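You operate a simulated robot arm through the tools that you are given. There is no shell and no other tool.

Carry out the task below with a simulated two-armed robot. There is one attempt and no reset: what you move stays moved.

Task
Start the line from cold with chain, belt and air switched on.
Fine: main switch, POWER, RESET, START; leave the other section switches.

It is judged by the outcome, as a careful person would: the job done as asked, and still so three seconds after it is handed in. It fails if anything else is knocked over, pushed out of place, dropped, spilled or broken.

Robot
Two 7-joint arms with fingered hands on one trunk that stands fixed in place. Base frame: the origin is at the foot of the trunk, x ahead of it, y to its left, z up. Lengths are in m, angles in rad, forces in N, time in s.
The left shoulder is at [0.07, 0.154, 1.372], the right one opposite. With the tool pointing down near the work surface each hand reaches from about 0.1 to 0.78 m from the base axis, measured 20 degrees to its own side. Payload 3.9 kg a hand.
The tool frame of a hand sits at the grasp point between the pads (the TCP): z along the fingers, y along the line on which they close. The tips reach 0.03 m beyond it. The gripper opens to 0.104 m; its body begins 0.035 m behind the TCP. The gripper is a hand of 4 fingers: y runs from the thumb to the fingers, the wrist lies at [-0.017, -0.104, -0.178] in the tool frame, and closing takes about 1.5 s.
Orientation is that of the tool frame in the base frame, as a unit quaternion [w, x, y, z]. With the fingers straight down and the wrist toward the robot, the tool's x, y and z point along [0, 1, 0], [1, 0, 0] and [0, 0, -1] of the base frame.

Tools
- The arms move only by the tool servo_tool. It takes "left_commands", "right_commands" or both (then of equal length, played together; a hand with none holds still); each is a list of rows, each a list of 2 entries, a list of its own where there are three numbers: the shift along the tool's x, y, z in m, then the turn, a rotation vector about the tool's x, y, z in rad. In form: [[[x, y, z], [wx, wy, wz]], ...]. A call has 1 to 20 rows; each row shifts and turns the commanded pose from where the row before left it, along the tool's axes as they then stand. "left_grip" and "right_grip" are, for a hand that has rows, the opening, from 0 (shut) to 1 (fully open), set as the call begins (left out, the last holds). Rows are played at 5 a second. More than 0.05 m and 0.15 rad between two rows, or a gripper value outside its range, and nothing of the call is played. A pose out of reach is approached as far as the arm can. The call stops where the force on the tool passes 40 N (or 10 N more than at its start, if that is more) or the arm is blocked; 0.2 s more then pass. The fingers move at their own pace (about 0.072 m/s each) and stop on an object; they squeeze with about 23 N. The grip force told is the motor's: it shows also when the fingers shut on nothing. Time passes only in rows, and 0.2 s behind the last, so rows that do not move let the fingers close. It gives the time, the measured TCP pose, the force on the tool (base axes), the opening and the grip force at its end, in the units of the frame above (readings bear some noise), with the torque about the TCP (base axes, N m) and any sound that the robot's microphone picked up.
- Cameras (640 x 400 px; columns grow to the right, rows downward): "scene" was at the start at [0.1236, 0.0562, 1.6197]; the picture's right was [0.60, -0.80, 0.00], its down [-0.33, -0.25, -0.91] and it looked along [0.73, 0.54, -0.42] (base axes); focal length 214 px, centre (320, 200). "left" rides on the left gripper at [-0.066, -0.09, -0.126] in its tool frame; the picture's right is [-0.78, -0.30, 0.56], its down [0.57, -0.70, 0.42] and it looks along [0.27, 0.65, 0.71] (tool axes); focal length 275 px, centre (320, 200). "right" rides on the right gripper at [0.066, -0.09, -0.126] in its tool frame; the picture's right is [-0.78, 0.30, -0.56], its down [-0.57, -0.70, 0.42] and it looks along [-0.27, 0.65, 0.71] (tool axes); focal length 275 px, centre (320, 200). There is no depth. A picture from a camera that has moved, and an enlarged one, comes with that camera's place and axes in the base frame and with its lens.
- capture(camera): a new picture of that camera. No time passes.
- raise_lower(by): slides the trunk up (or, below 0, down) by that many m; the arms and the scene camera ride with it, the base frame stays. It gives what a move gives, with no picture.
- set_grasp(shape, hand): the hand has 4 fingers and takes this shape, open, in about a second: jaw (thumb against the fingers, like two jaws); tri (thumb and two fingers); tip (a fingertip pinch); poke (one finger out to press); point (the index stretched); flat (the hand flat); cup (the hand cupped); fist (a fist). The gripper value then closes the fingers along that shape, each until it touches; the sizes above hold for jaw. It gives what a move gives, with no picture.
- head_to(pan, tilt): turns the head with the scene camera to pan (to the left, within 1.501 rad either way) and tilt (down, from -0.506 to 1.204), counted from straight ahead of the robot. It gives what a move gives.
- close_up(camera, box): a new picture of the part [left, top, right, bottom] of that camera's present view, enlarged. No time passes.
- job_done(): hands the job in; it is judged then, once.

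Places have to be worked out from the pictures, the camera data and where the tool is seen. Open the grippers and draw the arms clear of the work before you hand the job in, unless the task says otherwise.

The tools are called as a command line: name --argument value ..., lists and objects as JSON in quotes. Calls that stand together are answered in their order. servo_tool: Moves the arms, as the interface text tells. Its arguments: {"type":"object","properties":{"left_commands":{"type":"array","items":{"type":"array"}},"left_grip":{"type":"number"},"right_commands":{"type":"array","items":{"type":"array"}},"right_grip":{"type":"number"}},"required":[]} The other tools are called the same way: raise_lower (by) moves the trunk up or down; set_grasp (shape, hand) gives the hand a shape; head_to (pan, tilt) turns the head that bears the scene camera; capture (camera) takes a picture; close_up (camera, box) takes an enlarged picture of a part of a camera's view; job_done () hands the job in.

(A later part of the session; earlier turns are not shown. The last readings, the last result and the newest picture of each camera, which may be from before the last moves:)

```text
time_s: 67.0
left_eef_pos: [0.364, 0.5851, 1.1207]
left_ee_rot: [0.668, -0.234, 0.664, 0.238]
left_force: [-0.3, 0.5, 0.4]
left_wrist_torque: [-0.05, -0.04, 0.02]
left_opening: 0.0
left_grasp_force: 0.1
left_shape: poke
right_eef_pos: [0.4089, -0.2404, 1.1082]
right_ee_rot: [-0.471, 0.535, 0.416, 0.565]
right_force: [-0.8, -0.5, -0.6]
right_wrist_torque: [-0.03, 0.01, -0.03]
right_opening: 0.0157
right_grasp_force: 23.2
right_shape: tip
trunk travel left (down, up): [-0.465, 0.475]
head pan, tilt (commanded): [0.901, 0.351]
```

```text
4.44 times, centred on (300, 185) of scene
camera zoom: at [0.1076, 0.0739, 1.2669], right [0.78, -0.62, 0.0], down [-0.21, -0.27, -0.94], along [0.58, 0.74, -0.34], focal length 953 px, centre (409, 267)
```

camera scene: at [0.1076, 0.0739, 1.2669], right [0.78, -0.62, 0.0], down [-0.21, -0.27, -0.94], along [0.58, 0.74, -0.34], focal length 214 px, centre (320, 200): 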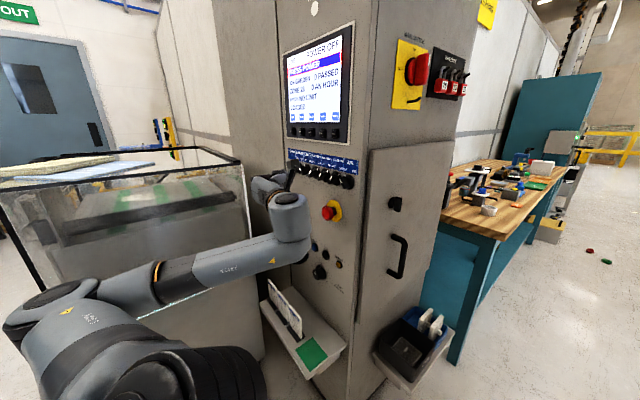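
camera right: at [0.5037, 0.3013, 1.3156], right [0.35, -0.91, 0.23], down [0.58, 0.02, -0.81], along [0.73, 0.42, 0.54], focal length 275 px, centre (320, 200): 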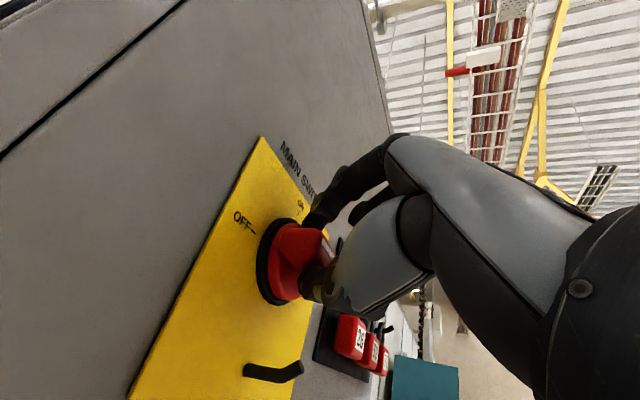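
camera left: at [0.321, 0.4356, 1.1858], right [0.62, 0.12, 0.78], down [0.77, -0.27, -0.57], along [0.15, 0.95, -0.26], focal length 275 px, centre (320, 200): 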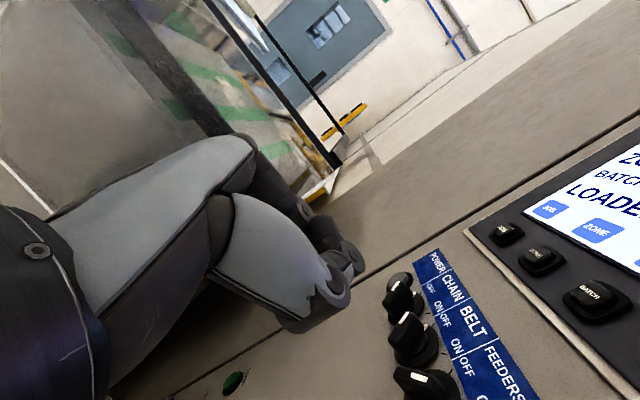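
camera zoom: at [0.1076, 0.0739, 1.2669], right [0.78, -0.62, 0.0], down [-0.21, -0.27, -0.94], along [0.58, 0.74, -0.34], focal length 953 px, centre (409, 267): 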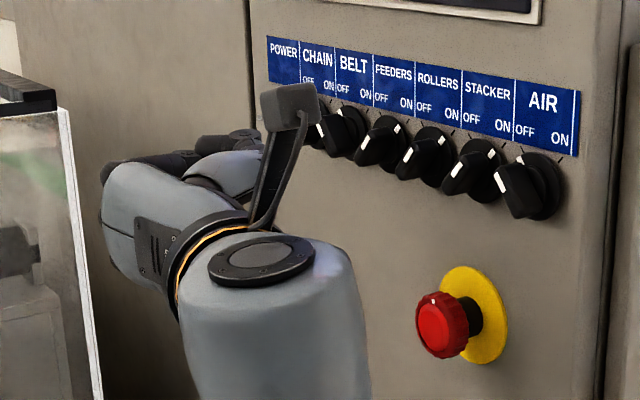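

POWER ≈ (0.49, 0.722, 1.120), CHAIN y≈0.676, BELT y≈0.629, AIR y≈0.4425 (z≈1.12). I'll bring the fingertip to a standoff ~2.5 cm in front of POWER and check.

servo_tool --left_commands '[[[0, 0.0098, 0.0336], [0, 0, 0]], [[0, 0.0098, 0.0336], [0, 0, 0]], [[0, 0.0098, 0.0336], [0, 0, 0]], [[0, 0.0098, 0.0336], [0, 0, 0]]]'

close_up --camera "scene" --box '[225, 140, 365, 230]'

capture --camera "left"

```text
time_s: 68.0
left_eef_pos: [0.4421, 0.7027, 1.1209]
left_ee_rot: [0.668, -0.234, 0.665, 0.237]
left_force: [-0.3, 0.1, 0.1]
left_wrist_torque: [0.02, -0.01, -0.03]
left_opening: 0.0001
left_grasp_force: 0.1
left_shape: poke
right_eef_pos: [0.4085, -0.2406, 1.108]
right_ee_rot: [-0.471, 0.535, 0.416, 0.564]
right_force: [0.2, 0.0, 0.1]
right_wrist_torque: [-0.01, -0.03, 0.02]
right_opening: 0.016
right_grasp_force: 22.9
right_shape: tip
trunk travel left (down, up): [-0.465, 0.475]
head pan, tilt (commanded): [0.901, 0.351]
```

```text
4.44 times, centred on (295, 185) of scene
camera zoom: at [0.1082, 0.0745, 1.2668], right [0.78, -0.62, 0.0], down [-0.21, -0.27, -0.94], along [0.58, 0.74, -0.34], focal length 953 px, centre (431, 267)
```

zoom: 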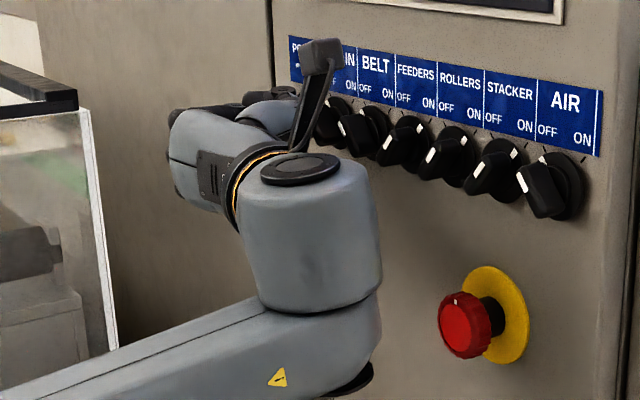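

```text
taken
camera left: at [0.3999, 0.5531, 1.1876], right [0.62, 0.12, 0.78], down [0.77, -0.27, -0.57], along [0.15, 0.95, -0.26], focal length 275 px, centre (320, 200)
```

left: 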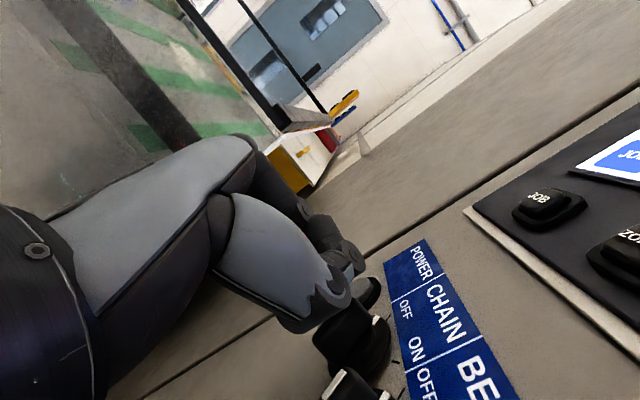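

I'll zoom the left camera to see the fingertip relative to the POWER button.

close_up --camera "left" --box '[270, 190, 430, 350]'

close_up --camera "scene" --box '[255, 145, 315, 190]'

```text
2.50 times, centred on (350, 270) of left
camera zoom: at [0.3999, 0.5531, 1.1876], right [0.62, 0.12, 0.78], down [0.77, -0.27, -0.57], along [0.15, 0.95, -0.26], focal length 688 px, centre (245, 25)
```

zoom: 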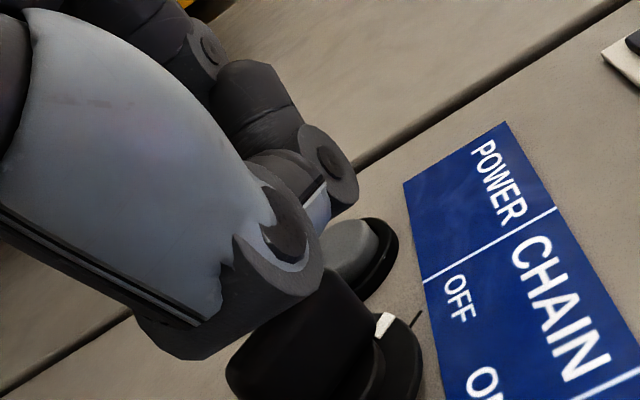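

```text
8.89 times, centred on (285, 168) of scene
camera zoom: at [0.1082, 0.0745, 1.2668], right [0.78, -0.62, 0.0], down [-0.21, -0.27, -0.94], along [0.58, 0.74, -0.34], focal length 1906 px, centre (631, 489)
```

zoom: 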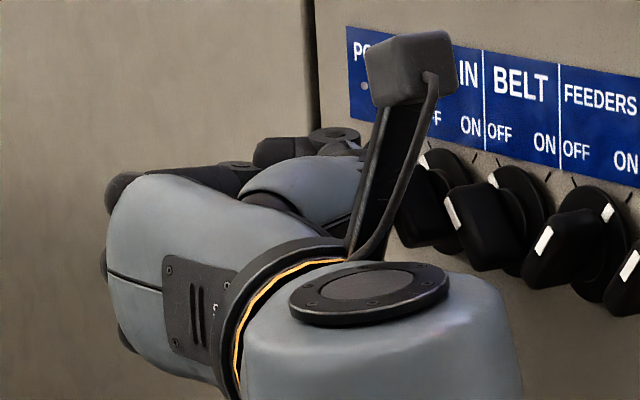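

The predicted tip and button line up along +x (about 29 mm to go, 2 mm up). I'll advance straight at the panel, then press gently in small steps.

servo_tool --left_commands '[[[-0.001, -0.0069, 0.0085], [0, 0, 0]], [[-0.001, -0.0069, 0.0085], [0, 0, 0]]]'

servo_tool --left_commands '[[[0, -0.0025, 0.0031], [0, 0, 0]], [[0, -0.0025, 0.0031], [0, 0, 0]]]'

close_up --camera "left" --box '[270, 190, 430, 350]'

```text
time_s: 68.6
left_eef_pos: [0.4465, 0.7016, 1.1332]
left_ee_rot: [0.667, -0.235, 0.666, 0.237]
left_force: [0.5, 0.0, -0.1]
left_wrist_torque: [0.01, 0.0, 0.0]
left_opening: 0.0
left_grasp_force: 0.2
left_shape: poke
left hand out of reach, approached as far as the arm can: row 1, 2
right_eef_pos: [0.4075, -0.2402, 1.1087]
right_ee_rot: [-0.472, 0.534, 0.416, 0.564]
right_force: [0.1, 0.5, 0.0]
right_wrist_torque: [0.01, 0.01, 0.01]
right_opening: 0.016
right_grasp_force: 23.2
right_shape: tip
trunk travel left (down, up): [-0.465, 0.475]
head pan, tilt (commanded): [0.901, 0.351]
```

```text
time_s: 69.2
left_eef_pos: [0.4493, 0.701, 1.1368]
left_ee_rot: [0.668, -0.234, 0.665, 0.236]
left_force: [0.5, 0.6, 0.0]
left_wrist_torque: [-0.01, 0.01, 0.01]
left_opening: 0.0001
left_grasp_force: 0.0
left_shape: poke
left hand out of reach, approached as far as the arm can: row 1, 2
right_eef_pos: [0.409, -0.2398, 1.1079]
right_ee_rot: [-0.472, 0.535, 0.416, 0.564]
right_force: [-0.5, -0.3, 0.6]
right_wrist_torque: [0.0, -0.04, 0.02]
right_opening: 0.016
right_grasp_force: 23.4
right_shape: tip
trunk travel left (down, up): [-0.465, 0.475]
head pan, tilt (commanded): [0.901, 0.351]
```

```text
2.50 times, centred on (350, 270) of left
camera zoom: at [0.4073, 0.5518, 1.2025], right [0.62, 0.12, 0.78], down [0.77, -0.28, -0.57], along [0.15, 0.95, -0.26], focal length 688 px, centre (245, 25)
```

zoom: 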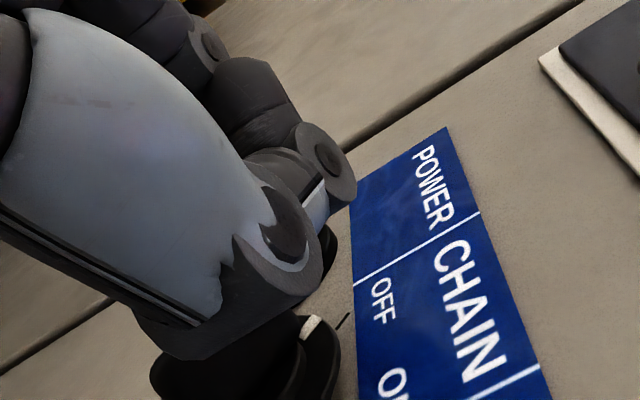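

The arm tops out here (drifting up); the hand evidently wants to be higher relative to the shoulder. I'll back off 2 cm, raise the hand 12 cm, and lower the trunk by the same amount.

servo_tool --left_commands '[[[-0.01, 0.0126, -0.0155], [0, 0, 0]], [[-0.04, 0, 0], [0, 0, 0]], [[-0.04, 0, 0], [0, 0, 0]], [[-0.03, 0, 0], [0, 0, 0]]]'

raise_lower --by -0.13

capture --camera "scene"

capture --camera "left"

```text
time_s: 70.2
left_eef_pos: [0.429, 0.6998, 1.2579]
left_ee_rot: [0.668, -0.235, 0.664, 0.238]
left_force: [-0.3, -1.2, 0.4]
left_wrist_torque: [0.02, 0.01, -0.04]
left_opening: 0.0
left_grasp_force: 0.1
left_shape: poke
right_eef_pos: [0.4089, -0.2414, 1.1072]
right_ee_rot: [-0.471, 0.535, 0.416, 0.564]
right_force: [0.2, -0.3, -0.3]
right_wrist_torque: [-0.03, -0.01, 0.0]
right_opening: 0.0158
right_grasp_force: 22.6
right_shape: tip
trunk travel left (down, up): [-0.465, 0.475]
head pan, tilt (commanded): [0.901, 0.351]
```

```text
time_s: 71.8
left_eef_pos: [0.4294, 0.7016, 1.1278]
left_ee_rot: [0.668, -0.235, 0.665, 0.237]
left_force: [-1.2, 0.1, 0.5]
left_wrist_torque: [-0.01, -0.01, -0.01]
left_opening: 0.0
left_grasp_force: 0.1
left_shape: poke
right_eef_pos: [0.4092, -0.2401, 0.9775]
right_ee_rot: [-0.472, 0.535, 0.416, 0.564]
right_force: [-0.8, -0.5, 0.3]
right_wrist_torque: [0.02, -0.04, 0.0]
right_opening: 0.0161
right_grasp_force: 23.2
right_shape: tip
trunk travel left (down, up): [-0.335, 0.605]
head pan, tilt (commanded): [0.901, 0.351]
```

```text
taken
camera scene: at [0.1074, 0.0739, 1.137], right [0.78, -0.62, 0.0], down [-0.21, -0.27, -0.94], along [0.58, 0.74, -0.34], focal length 214 px, centre (320, 200)
```

scene: 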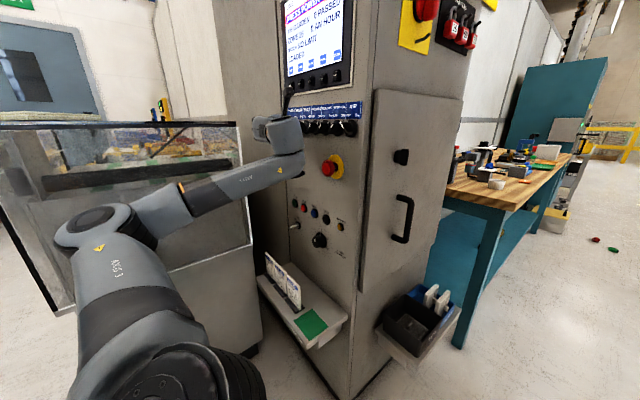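

```text
taken
camera left: at [0.386, 0.5514, 1.1925], right [0.62, 0.12, 0.78], down [0.77, -0.27, -0.57], along [0.15, 0.95, -0.26], focal length 275 px, centre (320, 200)
```

left: 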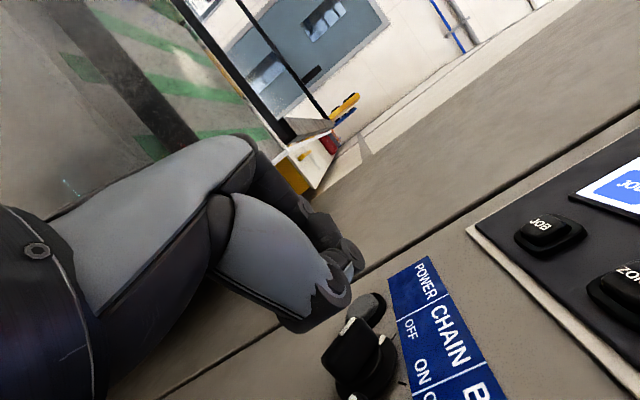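

All reachable now. I'll lower the tip ~6 mm to z≈1.122 and advance straight in toward POWER, stopping just short.

servo_tool --left_commands '[[[0.003, -0.0094, 0.0117], [0, 0, 0]], [[0.003, -0.0094, 0.0117], [0, 0, 0]]]'

close_up --camera "left" --box '[270, 190, 430, 350]'

close_up --camera "scene" --box '[245, 80, 365, 160]'

```text
time_s: 72.4
left_eef_pos: [0.4556, 0.7008, 1.1222]
left_ee_rot: [0.67, -0.236, 0.663, 0.239]
left_force: [-5.5, -2.8, 4.3]
left_wrist_torque: [-0.07, -0.14, -0.14]
left_opening: 0.0
left_grasp_force: 0.1
left_shape: poke
right_eef_pos: [0.4057, -0.2398, 0.98]
right_ee_rot: [-0.473, 0.534, 0.416, 0.565]
right_force: [-0.3, 0.6, -0.2]
right_wrist_torque: [0.01, 0.02, 0.03]
right_opening: 0.0162
right_grasp_force: 23.4
right_shape: tip
trunk travel left (down, up): [-0.335, 0.605]
head pan, tilt (commanded): [0.901, 0.351]
```

```text
2.50 times, centred on (350, 270) of left
camera zoom: at [0.4132, 0.5507, 1.1883], right [0.61, 0.12, 0.78], down [0.78, -0.27, -0.57], along [0.15, 0.96, -0.26], focal length 688 px, centre (245, 25)
```

zoom: 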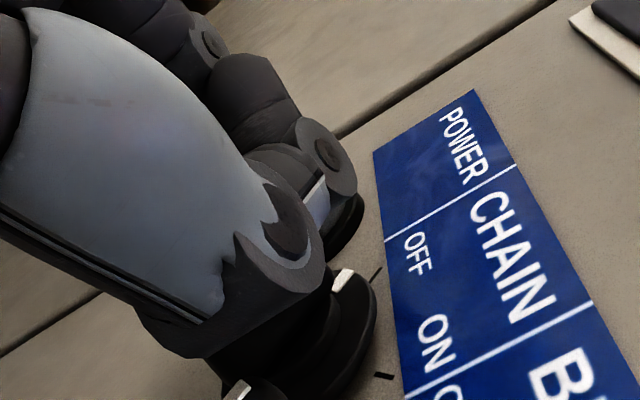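

```text
5.00 times, centred on (305, 120) of scene
camera zoom: at [0.1054, 0.0731, 1.1373], right [0.78, -0.62, 0.0], down [-0.21, -0.27, -0.94], along [0.58, 0.74, -0.34], focal length 1072 px, centre (395, 600)
```

zoom: 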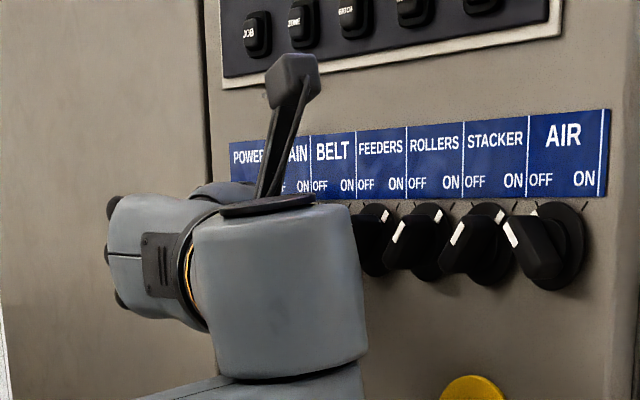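

Contact of ~7 N began early: at this yaw the curled thumb reaches as far forward as the fingertip and is touching the CHAIN knob area. I'll back off 4 cm and reduce the yaw to about 10° so the index leads clearly.

servo_tool --left_commands '[[[0, 0.0126, -0.0155], [0, 0, 0]], [[0, 0.0126, -0.0155], [0, 0, 0]], [[0, 0.0038, -0.0005], [0.1265, 0, 0]], [[0, 0.0038, -0.0005], [0.1265, 0, 0]], [[0, 0.0038, -0.0005], [0.1265, 0, 0]], [[0, 0.0038, -0.0005], [0.1265, 0, 0]]]'

capture --camera "left"

close_up --camera "scene" --box '[245, 80, 365, 160]'

```text
time_s: 73.8
left_eef_pos: [0.4087, 0.7139, 1.122]
left_ee_rot: [0.706, -0.06, 0.703, 0.063]
left_force: [-0.2, 0.8, -0.7]
left_wrist_torque: [0.01, 0.03, -0.01]
left_opening: 0.0
left_grasp_force: 0.0
left_shape: poke
right_eef_pos: [0.4075, -0.2408, 0.9776]
right_ee_rot: [-0.472, 0.535, 0.416, 0.564]
right_force: [0.1, 0.0, -1.1]
right_wrist_torque: [0.0, -0.02, -0.01]
right_opening: 0.016
right_grasp_force: 22.7
right_shape: tip
trunk travel left (down, up): [-0.335, 0.605]
head pan, tilt (commanded): [0.901, 0.351]
```

```text
taken
camera left: at [0.2996, 0.6029, 1.187], right [0.6, -0.2, 0.78], down [0.54, -0.61, -0.57], along [0.59, 0.76, -0.26], focal length 275 px, centre (320, 200)
```

left: 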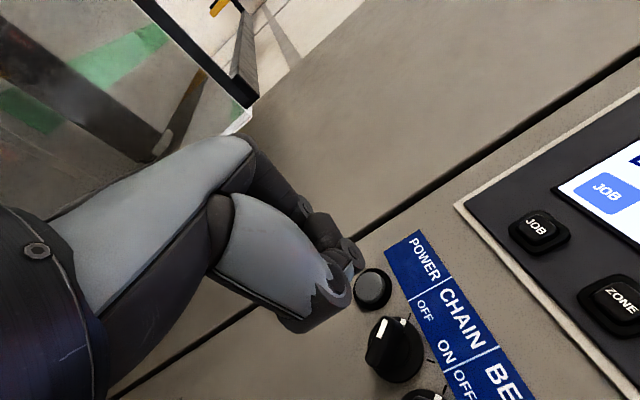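

```text
5.00 times, centred on (305, 120) of scene
camera zoom: at [0.1072, 0.0741, 1.137], right [0.78, -0.62, 0.0], down [-0.21, -0.27, -0.94], along [0.58, 0.74, -0.34], focal length 1072 px, centre (395, 600)
```

zoom: 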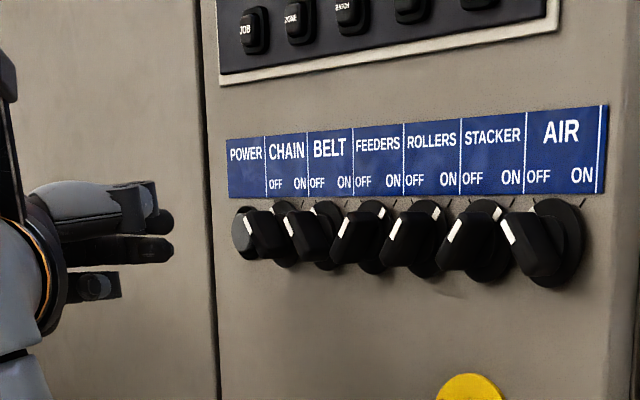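

At 10° yaw everything is reachable. I'll zoom in on the hand, which is now in clear view left of POWER.

close_up --camera "scene" --box '[235, 100, 305, 145]'

close_up --camera "left" --box '[250, 170, 430, 350]'

```text
8.89 times, centred on (270, 122) of scene
camera zoom: at [0.1072, 0.0741, 1.137], right [0.78, -0.62, 0.0], down [-0.21, -0.27, -0.94], along [0.58, 0.74, -0.34], focal length 1906 px, centre (764, 889)
```

zoom: 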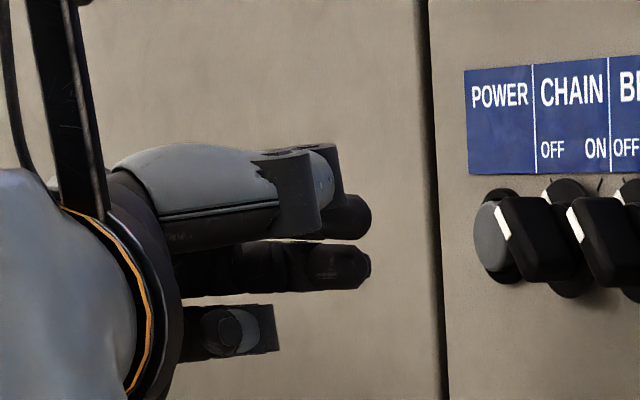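

```text
2.22 times, centred on (340, 260) of left
camera zoom: at [0.2996, 0.6029, 1.187], right [0.6, -0.2, 0.78], down [0.54, -0.61, -0.57], along [0.59, 0.76, -0.26], focal length 612 px, centre (276, 67)
```

zoom: 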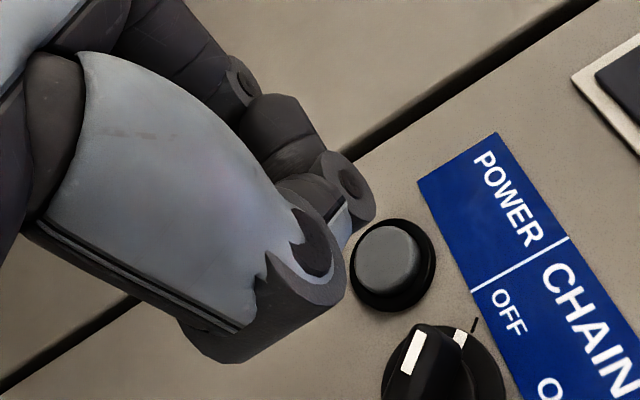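

POWER's cap centre comes out at (0.488, 0.719, 1.123), and the fingertip axis is at about (0.438, 0.723, 1.122). I'll advance 4.5 cm with a 4.5 mm shift right, to just short of the cap.

servo_tool --left_commands '[[[-0.0003, -0.0041, 0.0145], [0, 0, 0]], [[-0.0003, -0.0041, 0.0145], [0, 0, 0]], [[-0.0003, -0.0041, 0.0135], [0, 0, 0]]]'

close_up --camera "scene" --box '[235, 100, 305, 145]'

close_up --camera "left" --box '[250, 170, 430, 350]'

```text
time_s: 74.6
left_eef_pos: [0.4553, 0.7095, 1.1218]
left_ee_rot: [0.705, -0.06, 0.704, 0.063]
left_force: [-0.4, 0.3, 0.0]
left_wrist_torque: [0.01, 0.02, -0.03]
left_opening: 0.0002
left_grasp_force: 0.0
left_shape: poke
right_eef_pos: [0.4091, -0.2414, 0.9766]
right_ee_rot: [-0.472, 0.534, 0.416, 0.564]
right_force: [0.5, 0.2, 0.0]
right_wrist_torque: [0.01, 0.04, 0.0]
right_opening: 0.0161
right_grasp_force: 22.9
right_shape: tip
trunk travel left (down, up): [-0.335, 0.605]
head pan, tilt (commanded): [0.901, 0.351]
```

```text
8.89 times, centred on (270, 122) of scene
camera zoom: at [0.108, 0.0739, 1.1369], right [0.78, -0.62, 0.0], down [-0.21, -0.27, -0.94], along [0.58, 0.74, -0.34], focal length 1906 px, centre (764, 889)
```

zoom: 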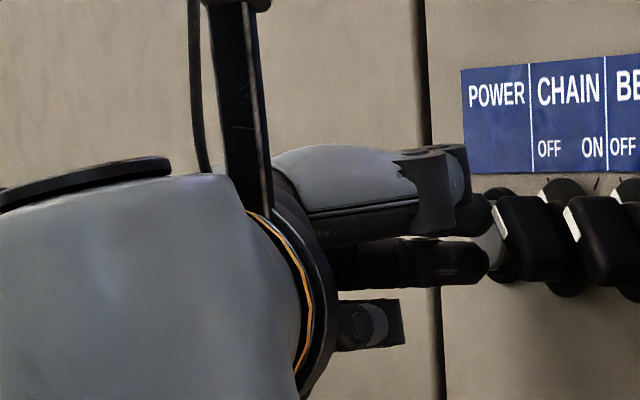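

```text
2.22 times, centred on (340, 260) of left
camera zoom: at [0.3465, 0.598, 1.1873], right [0.6, -0.2, 0.78], down [0.54, -0.61, -0.57], along [0.59, 0.76, -0.26], focal length 612 px, centre (276, 67)
```

zoom: 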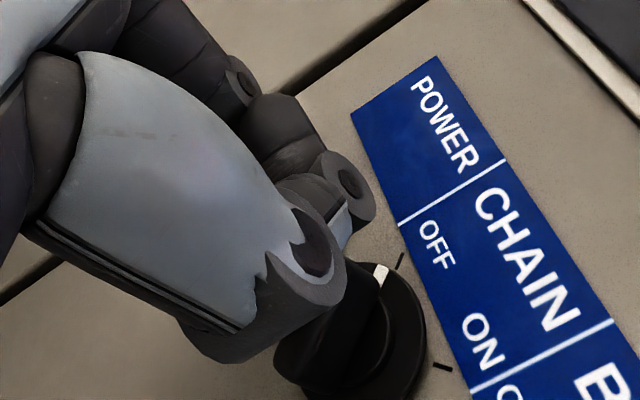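

The fingertips are right at the POWER cap. Pressing in 3–4 mm steps while watching force and sound.

servo_tool --left_commands '[[[0, -0.0007, 0.004], [0, 0, 0]], [[0, -0.0007, 0.004], [0, 0, 0]]]'

servo_tool --left_commands '[[[0, -0.0007, 0.004], [0, 0, 0]], [[0, 0, 0], [0, 0, 0]]]'

close_up --camera "scene" --box '[235, 0, 365, 145]'

```text
time_s: 75.2
left_eef_pos: [0.4603, 0.7094, 1.1238]
left_ee_rot: [0.706, -0.061, 0.703, 0.064]
left_force: [-1.2, -0.3, -0.2]
left_wrist_torque: [0.01, 0.01, 0.02]
left_opening: 0.0
left_grasp_force: 0.0
left_shape: poke
right_eef_pos: [0.408, -0.2402, 0.977]
right_ee_rot: [-0.472, 0.535, 0.417, 0.564]
right_force: [0.4, 0.2, -1.3]
right_wrist_torque: [-0.03, 0.04, 0.02]
right_opening: 0.0162
right_grasp_force: 23.6
right_shape: tip
trunk travel left (down, up): [-0.335, 0.605]
head pan, tilt (commanded): [0.901, 0.351]
```

```text
time_s: 75.8
left_eef_pos: [0.4641, 0.7113, 1.1227]
left_ee_rot: [0.706, -0.062, 0.702, 0.064]
left_force: [-3.8, -0.2, -0.7]
left_wrist_torque: [0.0, 0.02, -0.01]
left_opening: 0.0
left_grasp_force: 0.0
left_shape: poke
right_eef_pos: [0.4085, -0.2401, 0.978]
right_ee_rot: [-0.472, 0.534, 0.416, 0.565]
right_force: [-0.6, 0.1, -0.9]
right_wrist_torque: [0.0, -0.01, -0.01]
right_opening: 0.0161
right_grasp_force: 23.4
right_shape: tip
trunk travel left (down, up): [-0.335, 0.605]
head pan, tilt (commanded): [0.901, 0.351]
heard: click
```

```text
2.76 times, centred on (300, 72) of scene
camera zoom: at [0.1066, 0.0741, 1.137], right [0.78, -0.62, 0.0], down [-0.21, -0.27, -0.94], along [0.58, 0.74, -0.34], focal length 592 px, centre (375, 552)
```

zoom: 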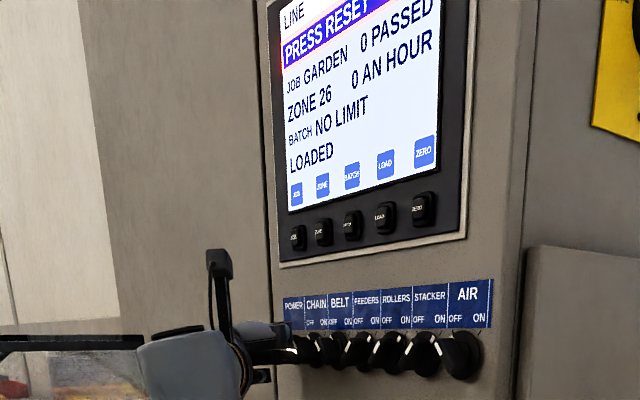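

POWER registered: the display now says PRESS RESET. Before resetting I'll set the section switches. I'll retreat and place the fingertips left of the CHAIN blade, still in front of the knobs.

servo_tool --left_commands '[[[0, 0.0062, -0.0344], [0, 0, 0]], [[-0.0035, -0.0157, -0.0028], [0, 0, 0]]]'

close_up --camera "scene" --box '[240, 95, 320, 150]'

close_up --camera "left" --box '[250, 170, 430, 350]'

```text
time_s: 76.4
left_eef_pos: [0.432, 0.6926, 1.1246]
left_ee_rot: [0.706, -0.059, 0.703, 0.063]
left_force: [-0.7, 0.6, -0.8]
left_wrist_torque: [0.0, 0.01, 0.01]
left_opening: 0.0
left_grasp_force: 0.1
left_shape: poke
right_eef_pos: [0.4093, -0.2416, 0.9779]
right_ee_rot: [-0.472, 0.535, 0.416, 0.565]
right_force: [0.5, -0.9, -0.1]
right_wrist_torque: [0.01, 0.0, 0.02]
right_opening: 0.0159
right_grasp_force: 22.8
right_shape: tip
trunk travel left (down, up): [-0.335, 0.605]
head pan, tilt (commanded): [0.901, 0.351]
```

```text
7.27 times, centred on (280, 122) of scene
camera zoom: at [0.1085, 0.0734, 1.1369], right [0.78, -0.62, 0.0], down [-0.21, -0.27, -0.94], along [0.58, 0.74, -0.34], focal length 1560 px, centre (611, 764)
```

zoom: 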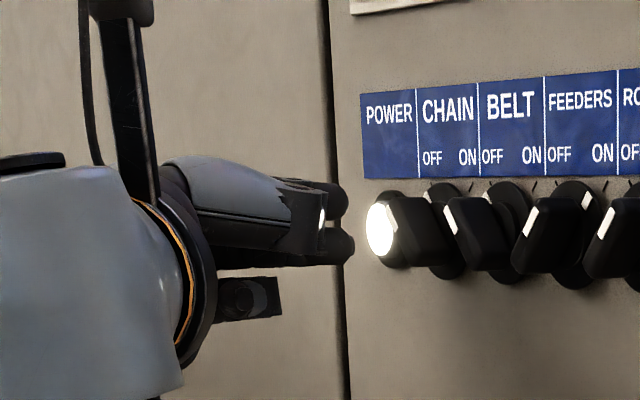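

```text
2.22 times, centred on (340, 260) of left
camera zoom: at [0.3228, 0.5818, 1.1906], right [0.6, -0.2, 0.78], down [0.54, -0.61, -0.58], along [0.59, 0.76, -0.26], focal length 612 px, centre (276, 67)
```

zoom: 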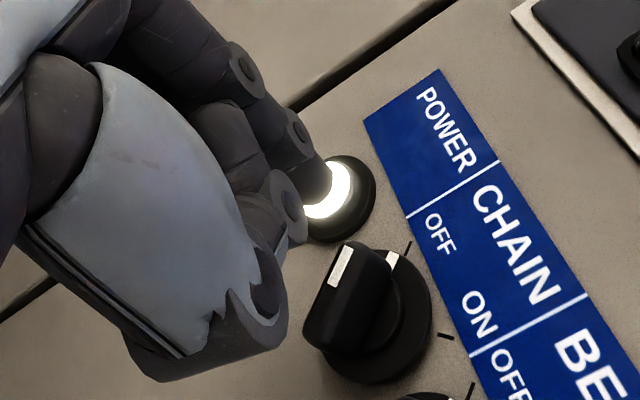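

POWER is lit. CHAIN's pivot refines to (y 0.673, z 1.1205), and the fingertip is at (0.461, 0.702, 1.125). I'll advance 23 mm so the tips come alongside the blade but stay short of the POWER cap.

servo_tool --left_commands '[[[0, -0.0035, 0.011], [0, 0, 0]], [[0, -0.0035, 0.011], [0, 0, 0]]]'

close_up --camera "left" --box '[250, 170, 430, 350]'

close_up --camera "scene" --box '[260, 100, 320, 140]'

```text
time_s: 77.0
left_eef_pos: [0.4524, 0.689, 1.1255]
left_ee_rot: [0.706, -0.061, 0.703, 0.064]
left_force: [0.1, 0.3, 0.2]
left_wrist_torque: [0.02, 0.0, -0.01]
left_opening: 0.0
left_grasp_force: 0.1
left_shape: poke
right_eef_pos: [0.4077, -0.2404, 0.9784]
right_ee_rot: [-0.472, 0.535, 0.417, 0.564]
right_force: [0.7, -0.1, -0.1]
right_wrist_torque: [0.0, 0.0, 0.0]
right_opening: 0.0159
right_grasp_force: 22.6
right_shape: tip
trunk travel left (down, up): [-0.335, 0.605]
head pan, tilt (commanded): [0.901, 0.351]
```

```text
2.22 times, centred on (340, 260) of left
camera zoom: at [0.3439, 0.5791, 1.1908], right [0.6, -0.2, 0.78], down [0.54, -0.61, -0.57], along [0.59, 0.76, -0.26], focal length 612 px, centre (276, 67)
```

zoom: 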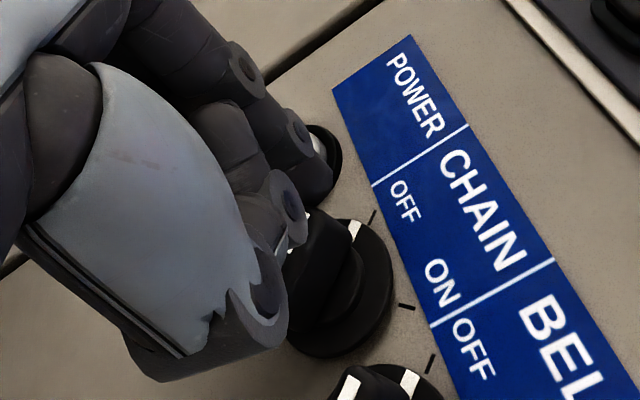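

```text
10.00 times, centred on (290, 120) of scene
camera zoom: at [0.1073, 0.0742, 1.137], right [0.78, -0.62, 0.0], down [-0.21, -0.27, -0.94], along [0.58, 0.74, -0.34], focal length 2145 px, centre (620, 1000)
```

zoom: 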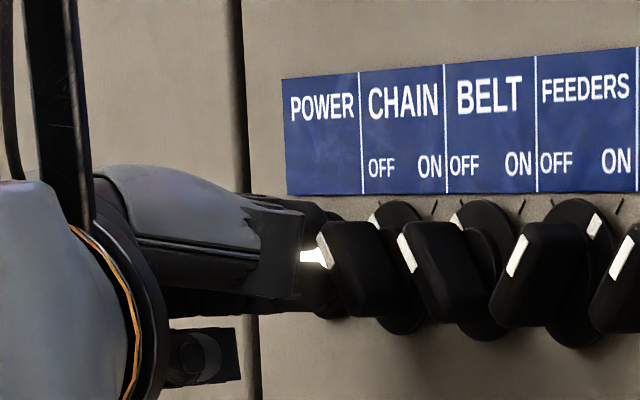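

The tips sit in the gap left of the CHAIN blade with no contact. I'll sweep right and up along the arc in small steps to turn it clockwise.

servo_tool --left_commands '[[[0, -0.0061, -0.0011], [0, 0, 0]], [[-0.0071, -0.0009, -0.0002], [0, 0, 0]], [[-0.0063, -0.0034, -0.0006], [0, 0, 0]]]'

close_up --camera "left" --box '[250, 170, 430, 350]'

close_up --camera "scene" --box '[260, 100, 320, 140]'

```text
time_s: 77.8
left_eef_pos: [0.4523, 0.6823, 1.1377]
left_ee_rot: [0.705, -0.062, 0.704, 0.063]
left_force: [-0.9, 6.2, -3.2]
left_wrist_torque: [0.12, 0.12, 0.13]
left_opening: 0.0002
left_grasp_force: 0.0
left_shape: poke
right_eef_pos: [0.4091, -0.2389, 0.9784]
right_ee_rot: [-0.471, 0.536, 0.417, 0.563]
right_force: [0.3, 0.0, 0.9]
right_wrist_torque: [0.04, 0.0, 0.01]
right_opening: 0.0158
right_grasp_force: 23.2
right_shape: tip
trunk travel left (down, up): [-0.335, 0.605]
head pan, tilt (commanded): [0.901, 0.351]
```

```text
2.22 times, centred on (340, 260) of left
camera zoom: at [0.3438, 0.5701, 1.2029], right [0.6, -0.19, 0.78], down [0.54, -0.61, -0.57], along [0.59, 0.77, -0.26], focal length 612 px, centre (276, 67)
```

zoom: 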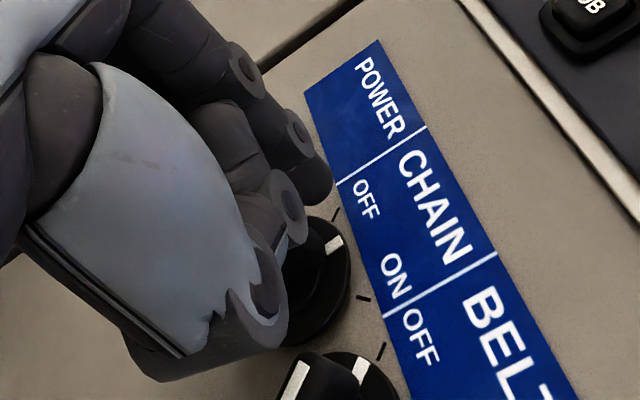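

```text
10.00 times, centred on (290, 120) of scene
camera zoom: at [0.1077, 0.0758, 1.1367], right [0.78, -0.62, 0.0], down [-0.21, -0.27, -0.94], along [0.58, 0.74, -0.35], focal length 2145 px, centre (620, 1000)
```

zoom: 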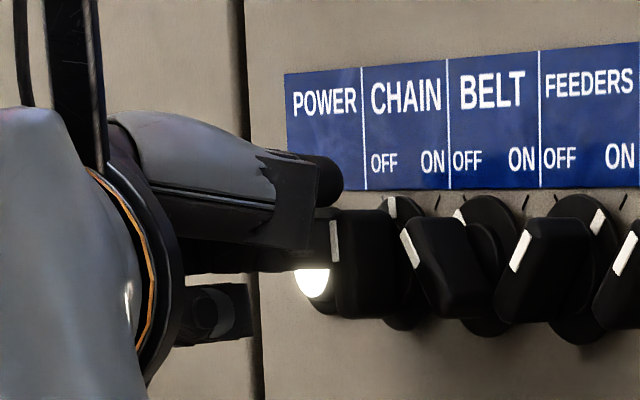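

CHAIN has turned to about vertical with only ~7 N. Continuing the arc over the top.

servo_tool --left_commands '[[[-0.0045, -0.0056, -0.001], [0, 0, 0]], [[-0.0019, -0.0068, -0.0012], [0, 0, 0]], [[-0.0001, -0.0053, -0.0009], [0, 0, 0]]]'

close_up --camera "left" --box '[250, 170, 430, 350]'

close_up --camera "scene" --box '[260, 100, 320, 140]'

```text
time_s: 78.6
left_eef_pos: [0.4504, 0.6682, 1.1459]
left_ee_rot: [0.706, -0.064, 0.702, 0.064]
left_force: [5.1, 22.1, 11.2]
left_wrist_torque: [0.34, -0.33, 0.46]
left_opening: 0.0
left_grasp_force: 0.0
left_shape: poke
right_eef_pos: [0.4088, -0.237, 0.9796]
right_ee_rot: [-0.471, 0.536, 0.417, 0.563]
right_force: [0.0, -0.5, 1.0]
right_wrist_torque: [0.01, 0.0, -0.03]
right_opening: 0.0158
right_grasp_force: 22.9
right_shape: tip
trunk travel left (down, up): [-0.335, 0.605]
head pan, tilt (commanded): [0.901, 0.351]
```

```text
2.22 times, centred on (340, 260) of left
camera zoom: at [0.3421, 0.5563, 1.2099], right [0.6, -0.19, 0.78], down [0.55, -0.61, -0.57], along [0.59, 0.77, -0.26], focal length 612 px, centre (276, 67)
```

zoom: 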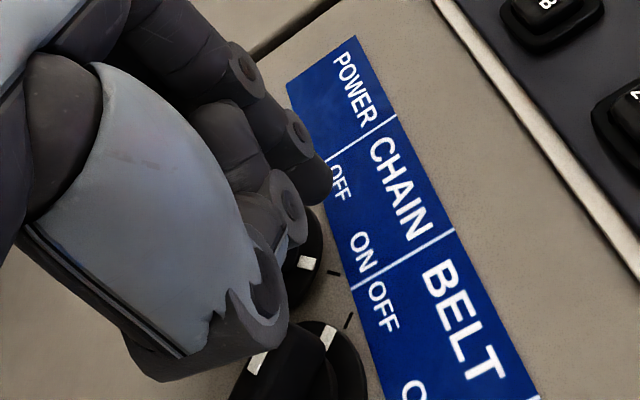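

```text
10.00 times, centred on (290, 120) of scene
camera zoom: at [0.1079, 0.078, 1.1369], right [0.78, -0.62, 0.0], down [-0.21, -0.27, -0.94], along [0.58, 0.74, -0.35], focal length 2145 px, centre (620, 1000)
```

zoom: 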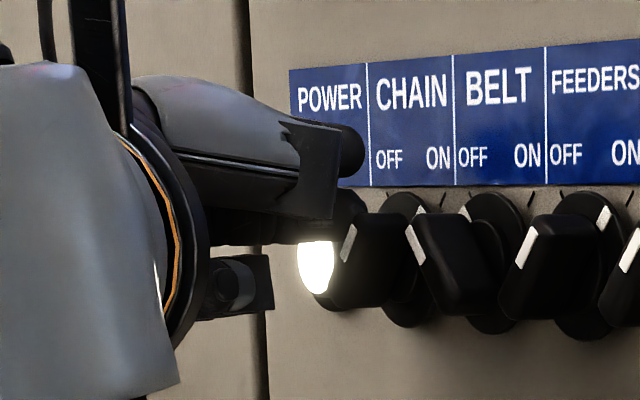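

The CHAIN mark now lines up with the ON tick (22 N against the stop). I'll ease off, retract, and check that it stays.

servo_tool --left_commands '[[[-0.002, 0.0059, 0.001], [0, 0, 0]], [[0, 0.0062, -0.0344], [0, 0, 0]], [[0, 0, 0], [0, 0, 0]]]'

close_up --camera "left" --box '[250, 200, 430, 380]'

close_up --camera "scene" --box '[260, 95, 360, 150]'

close_up --camera "scene" --box '[270, 0, 370, 100]'

```text
time_s: 79.4
left_eef_pos: [0.4183, 0.6687, 1.1452]
left_ee_rot: [0.705, -0.06, 0.704, 0.064]
left_force: [0.1, 0.4, 0.0]
left_wrist_torque: [0.01, -0.02, -0.02]
left_opening: 0.0002
left_grasp_force: 0.1
left_shape: poke
right_eef_pos: [0.4083, -0.2386, 0.9766]
right_ee_rot: [-0.471, 0.535, 0.417, 0.564]
right_force: [0.4, 0.4, 0.6]
right_wrist_torque: [-0.01, 0.0, 0.03]
right_opening: 0.0162
right_grasp_force: 23.2
right_shape: tip
trunk travel left (down, up): [-0.335, 0.605]
head pan, tilt (commanded): [0.901, 0.351]
```

```text
2.22 times, centred on (340, 290) of left
camera zoom: at [0.3095, 0.5571, 1.2113], right [0.6, -0.2, 0.78], down [0.54, -0.61, -0.57], along [0.59, 0.76, -0.26], focal length 612 px, centre (276, 0)
```

zoom: 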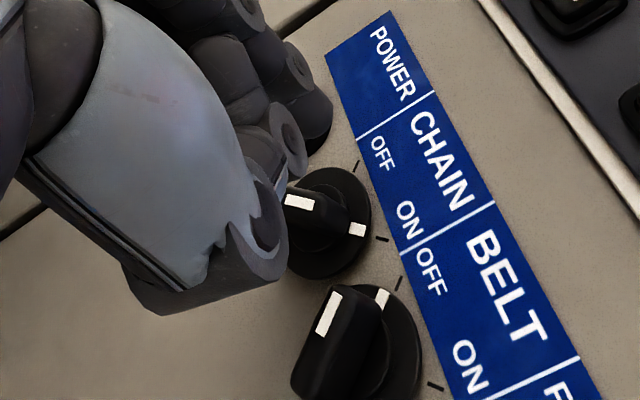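

```text
6.40 times, centred on (310, 122) of scene
camera zoom: at [0.1087, 0.0748, 1.1367], right [0.78, -0.62, 0.0], down [-0.21, -0.27, -0.94], along [0.58, 0.73, -0.34], focal length 1373 px, centre (384, 696)
```

zoom: 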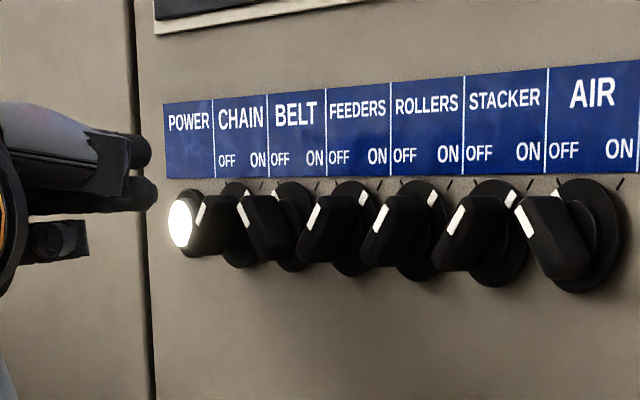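

```text
4.00 times, centred on (320, 50) of scene
camera zoom: at [0.1087, 0.0748, 1.1367], right [0.78, -0.62, 0.0], down [-0.21, -0.27, -0.94], along [0.58, 0.73, -0.34], focal length 858 px, centre (320, 800)
```

zoom: 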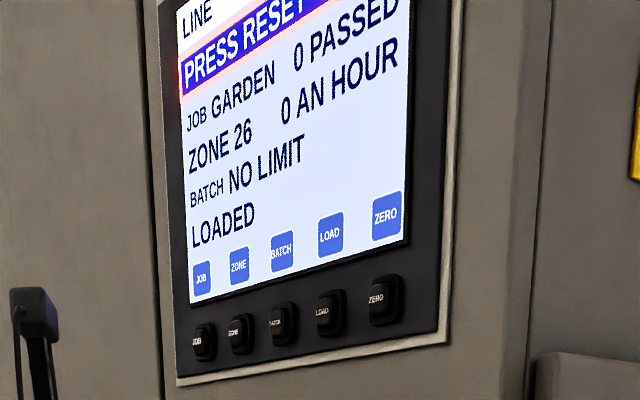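

CHAIN is ON and holds. Next BELT (pivot ≈ y 0.628, z 1.1205): because CHAIN's blade now leans toward it, I'll come in lower so the upper fingertip starts the push. Moving to the standoff first.

servo_tool --left_commands '[[[0.018, -0.0134, -0.0024], [0, 0, 0]], [[0.018, -0.0134, -0.0024], [0, 0, 0]], [[0, -0.0025, 0.014], [0, 0, 0]]]'

close_up --camera "left" --box '[230, 150, 430, 350]'

close_up --camera "scene" --box '[260, 95, 340, 150]'

```text
time_s: 80.2
left_eef_pos: [0.4328, 0.6419, 1.1099]
left_ee_rot: [0.706, -0.06, 0.703, 0.064]
left_force: [0.5, -0.9, 0.1]
left_wrist_torque: [0.02, -0.06, 0.01]
left_opening: 0.0
left_grasp_force: 0.1
left_shape: poke
right_eef_pos: [0.4094, -0.2395, 0.9769]
right_ee_rot: [-0.472, 0.534, 0.416, 0.565]
right_force: [0.8, 0.2, -0.3]
right_wrist_torque: [0.01, -0.03, -0.02]
right_opening: 0.0161
right_grasp_force: 22.7
right_shape: tip
trunk travel left (down, up): [-0.335, 0.605]
head pan, tilt (commanded): [0.901, 0.351]
```

```text
2.00 times, centred on (330, 250) of left
camera zoom: at [0.3243, 0.5292, 1.1746], right [0.6, -0.2, 0.78], down [0.54, -0.61, -0.57], along [0.59, 0.76, -0.26], focal length 551 px, centre (300, 100)
```

zoom: 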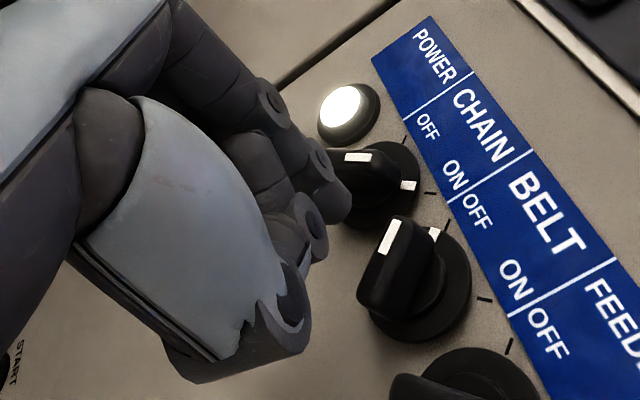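

```text
7.27 times, centred on (300, 122) of scene
camera zoom: at [0.1083, 0.0743, 1.1368], right [0.78, -0.62, 0.0], down [-0.21, -0.27, -0.94], along [0.58, 0.74, -0.34], focal length 1560 px, centre (466, 764)
```

zoom: 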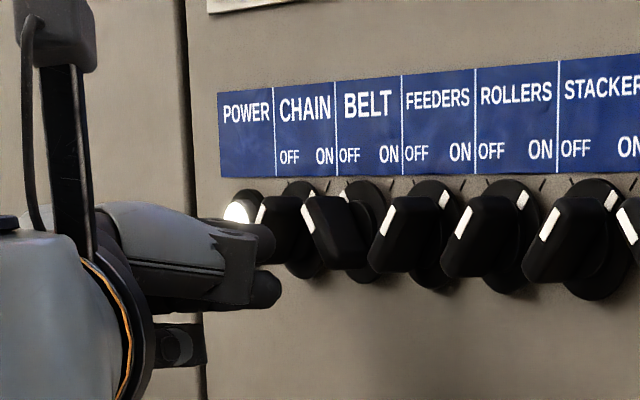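

BELT's pivot confirms at (0.6285, 1.1204) and the tip is 22 mm left of it, 10 mm low, as planned. Inserting 19 mm.

servo_tool --left_commands '[[[0, -0.0017, 0.0096], [0, 0, 0]], [[0, -0.0017, 0.0096], [0, 0, 0]]]'

close_up --camera "left" --box '[230, 150, 430, 350]'

close_up --camera "scene" --box '[260, 95, 340, 150]'

```text
time_s: 80.8
left_eef_pos: [0.4518, 0.6406, 1.1116]
left_ee_rot: [0.706, -0.06, 0.703, 0.064]
left_force: [0.2, 0.8, 0.7]
left_wrist_torque: [0.01, -0.01, -0.01]
left_opening: 0.0
left_grasp_force: 0.1
left_shape: poke
right_eef_pos: [0.4078, -0.2403, 0.9783]
right_ee_rot: [-0.471, 0.534, 0.416, 0.565]
right_force: [1.0, -0.3, 0.0]
right_wrist_torque: [-0.01, 0.01, 0.02]
right_opening: 0.0158
right_grasp_force: 23.2
right_shape: tip
trunk travel left (down, up): [-0.335, 0.605]
head pan, tilt (commanded): [0.901, 0.351]
```

```text
2.00 times, centred on (330, 250) of left
camera zoom: at [0.344, 0.5291, 1.1768], right [0.6, -0.2, 0.78], down [0.54, -0.61, -0.57], along [0.59, 0.76, -0.26], focal length 551 px, centre (300, 100)
```

zoom: 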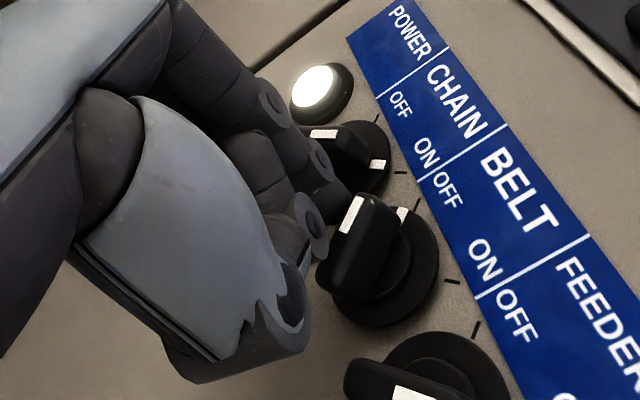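

```text
7.27 times, centred on (300, 122) of scene
camera zoom: at [0.1077, 0.074, 1.1369], right [0.78, -0.62, 0.0], down [-0.21, -0.27, -0.94], along [0.58, 0.74, -0.34], focal length 1560 px, centre (466, 764)
```

zoom: 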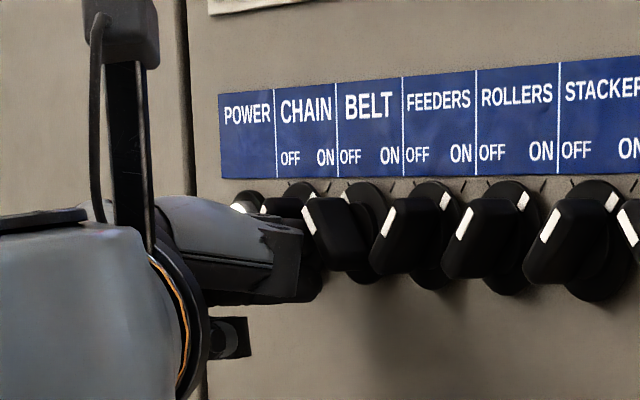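

Inserted with no contact. Now pushing right and up (first half of the arc).

servo_tool --left_commands '[[[0, -0.0028, -0.0005], [0, 0, 0]], [[-0.0045, -0.0009, -0.0002], [0, 0, 0]], [[-0.0038, -0.002, -0.0004], [0, 0, 0]], [[-0.0085, 0, 0], [0, 0, 0]], [[-0.009, -0.0005, 0], [0, 0, 0]]]'

close_up --camera "left" --box '[230, 150, 430, 350]'

close_up --camera "scene" --box '[260, 95, 340, 150]'

```text
time_s: 82.0
left_eef_pos: [0.4524, 0.6346, 1.138]
left_ee_rot: [0.706, -0.06, 0.703, 0.062]
left_force: [0.2, 1.6, 0.3]
left_wrist_torque: [0.01, -0.05, 0.04]
left_opening: 0.0001
left_grasp_force: 0.1
left_shape: poke
right_eef_pos: [0.4078, -0.2383, 0.9783]
right_ee_rot: [-0.472, 0.535, 0.417, 0.563]
right_force: [0.1, 0.4, -0.5]
right_wrist_torque: [0.01, -0.02, 0.0]
right_opening: 0.0161
right_grasp_force: 23.3
right_shape: tip
trunk travel left (down, up): [-0.335, 0.605]
head pan, tilt (commanded): [0.901, 0.351]
```

```text
2.00 times, centred on (330, 250) of left
camera zoom: at [0.3423, 0.5241, 1.2027], right [0.6, -0.2, 0.78], down [0.54, -0.61, -0.57], along [0.59, 0.76, -0.26], focal length 551 px, centre (300, 100)
```

zoom: 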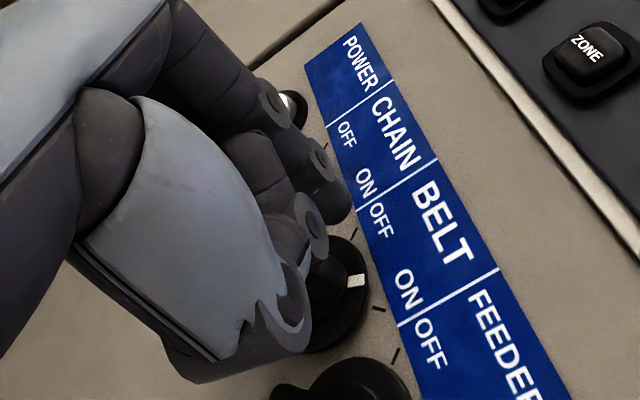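

```text
7.27 times, centred on (300, 122) of scene
camera zoom: at [0.1077, 0.075, 1.1369], right [0.78, -0.62, 0.0], down [-0.21, -0.27, -0.94], along [0.58, 0.74, -0.34], focal length 1560 px, centre (466, 764)
```

zoom: 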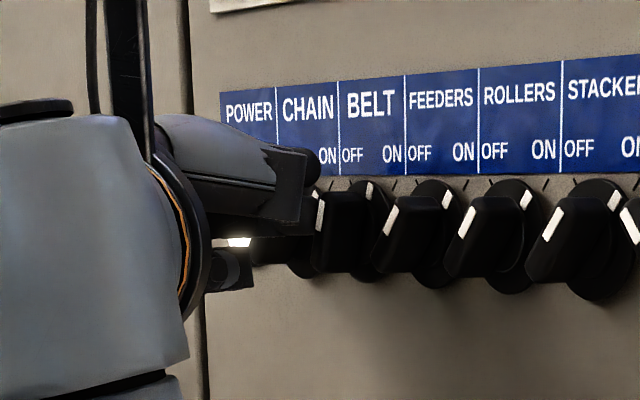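

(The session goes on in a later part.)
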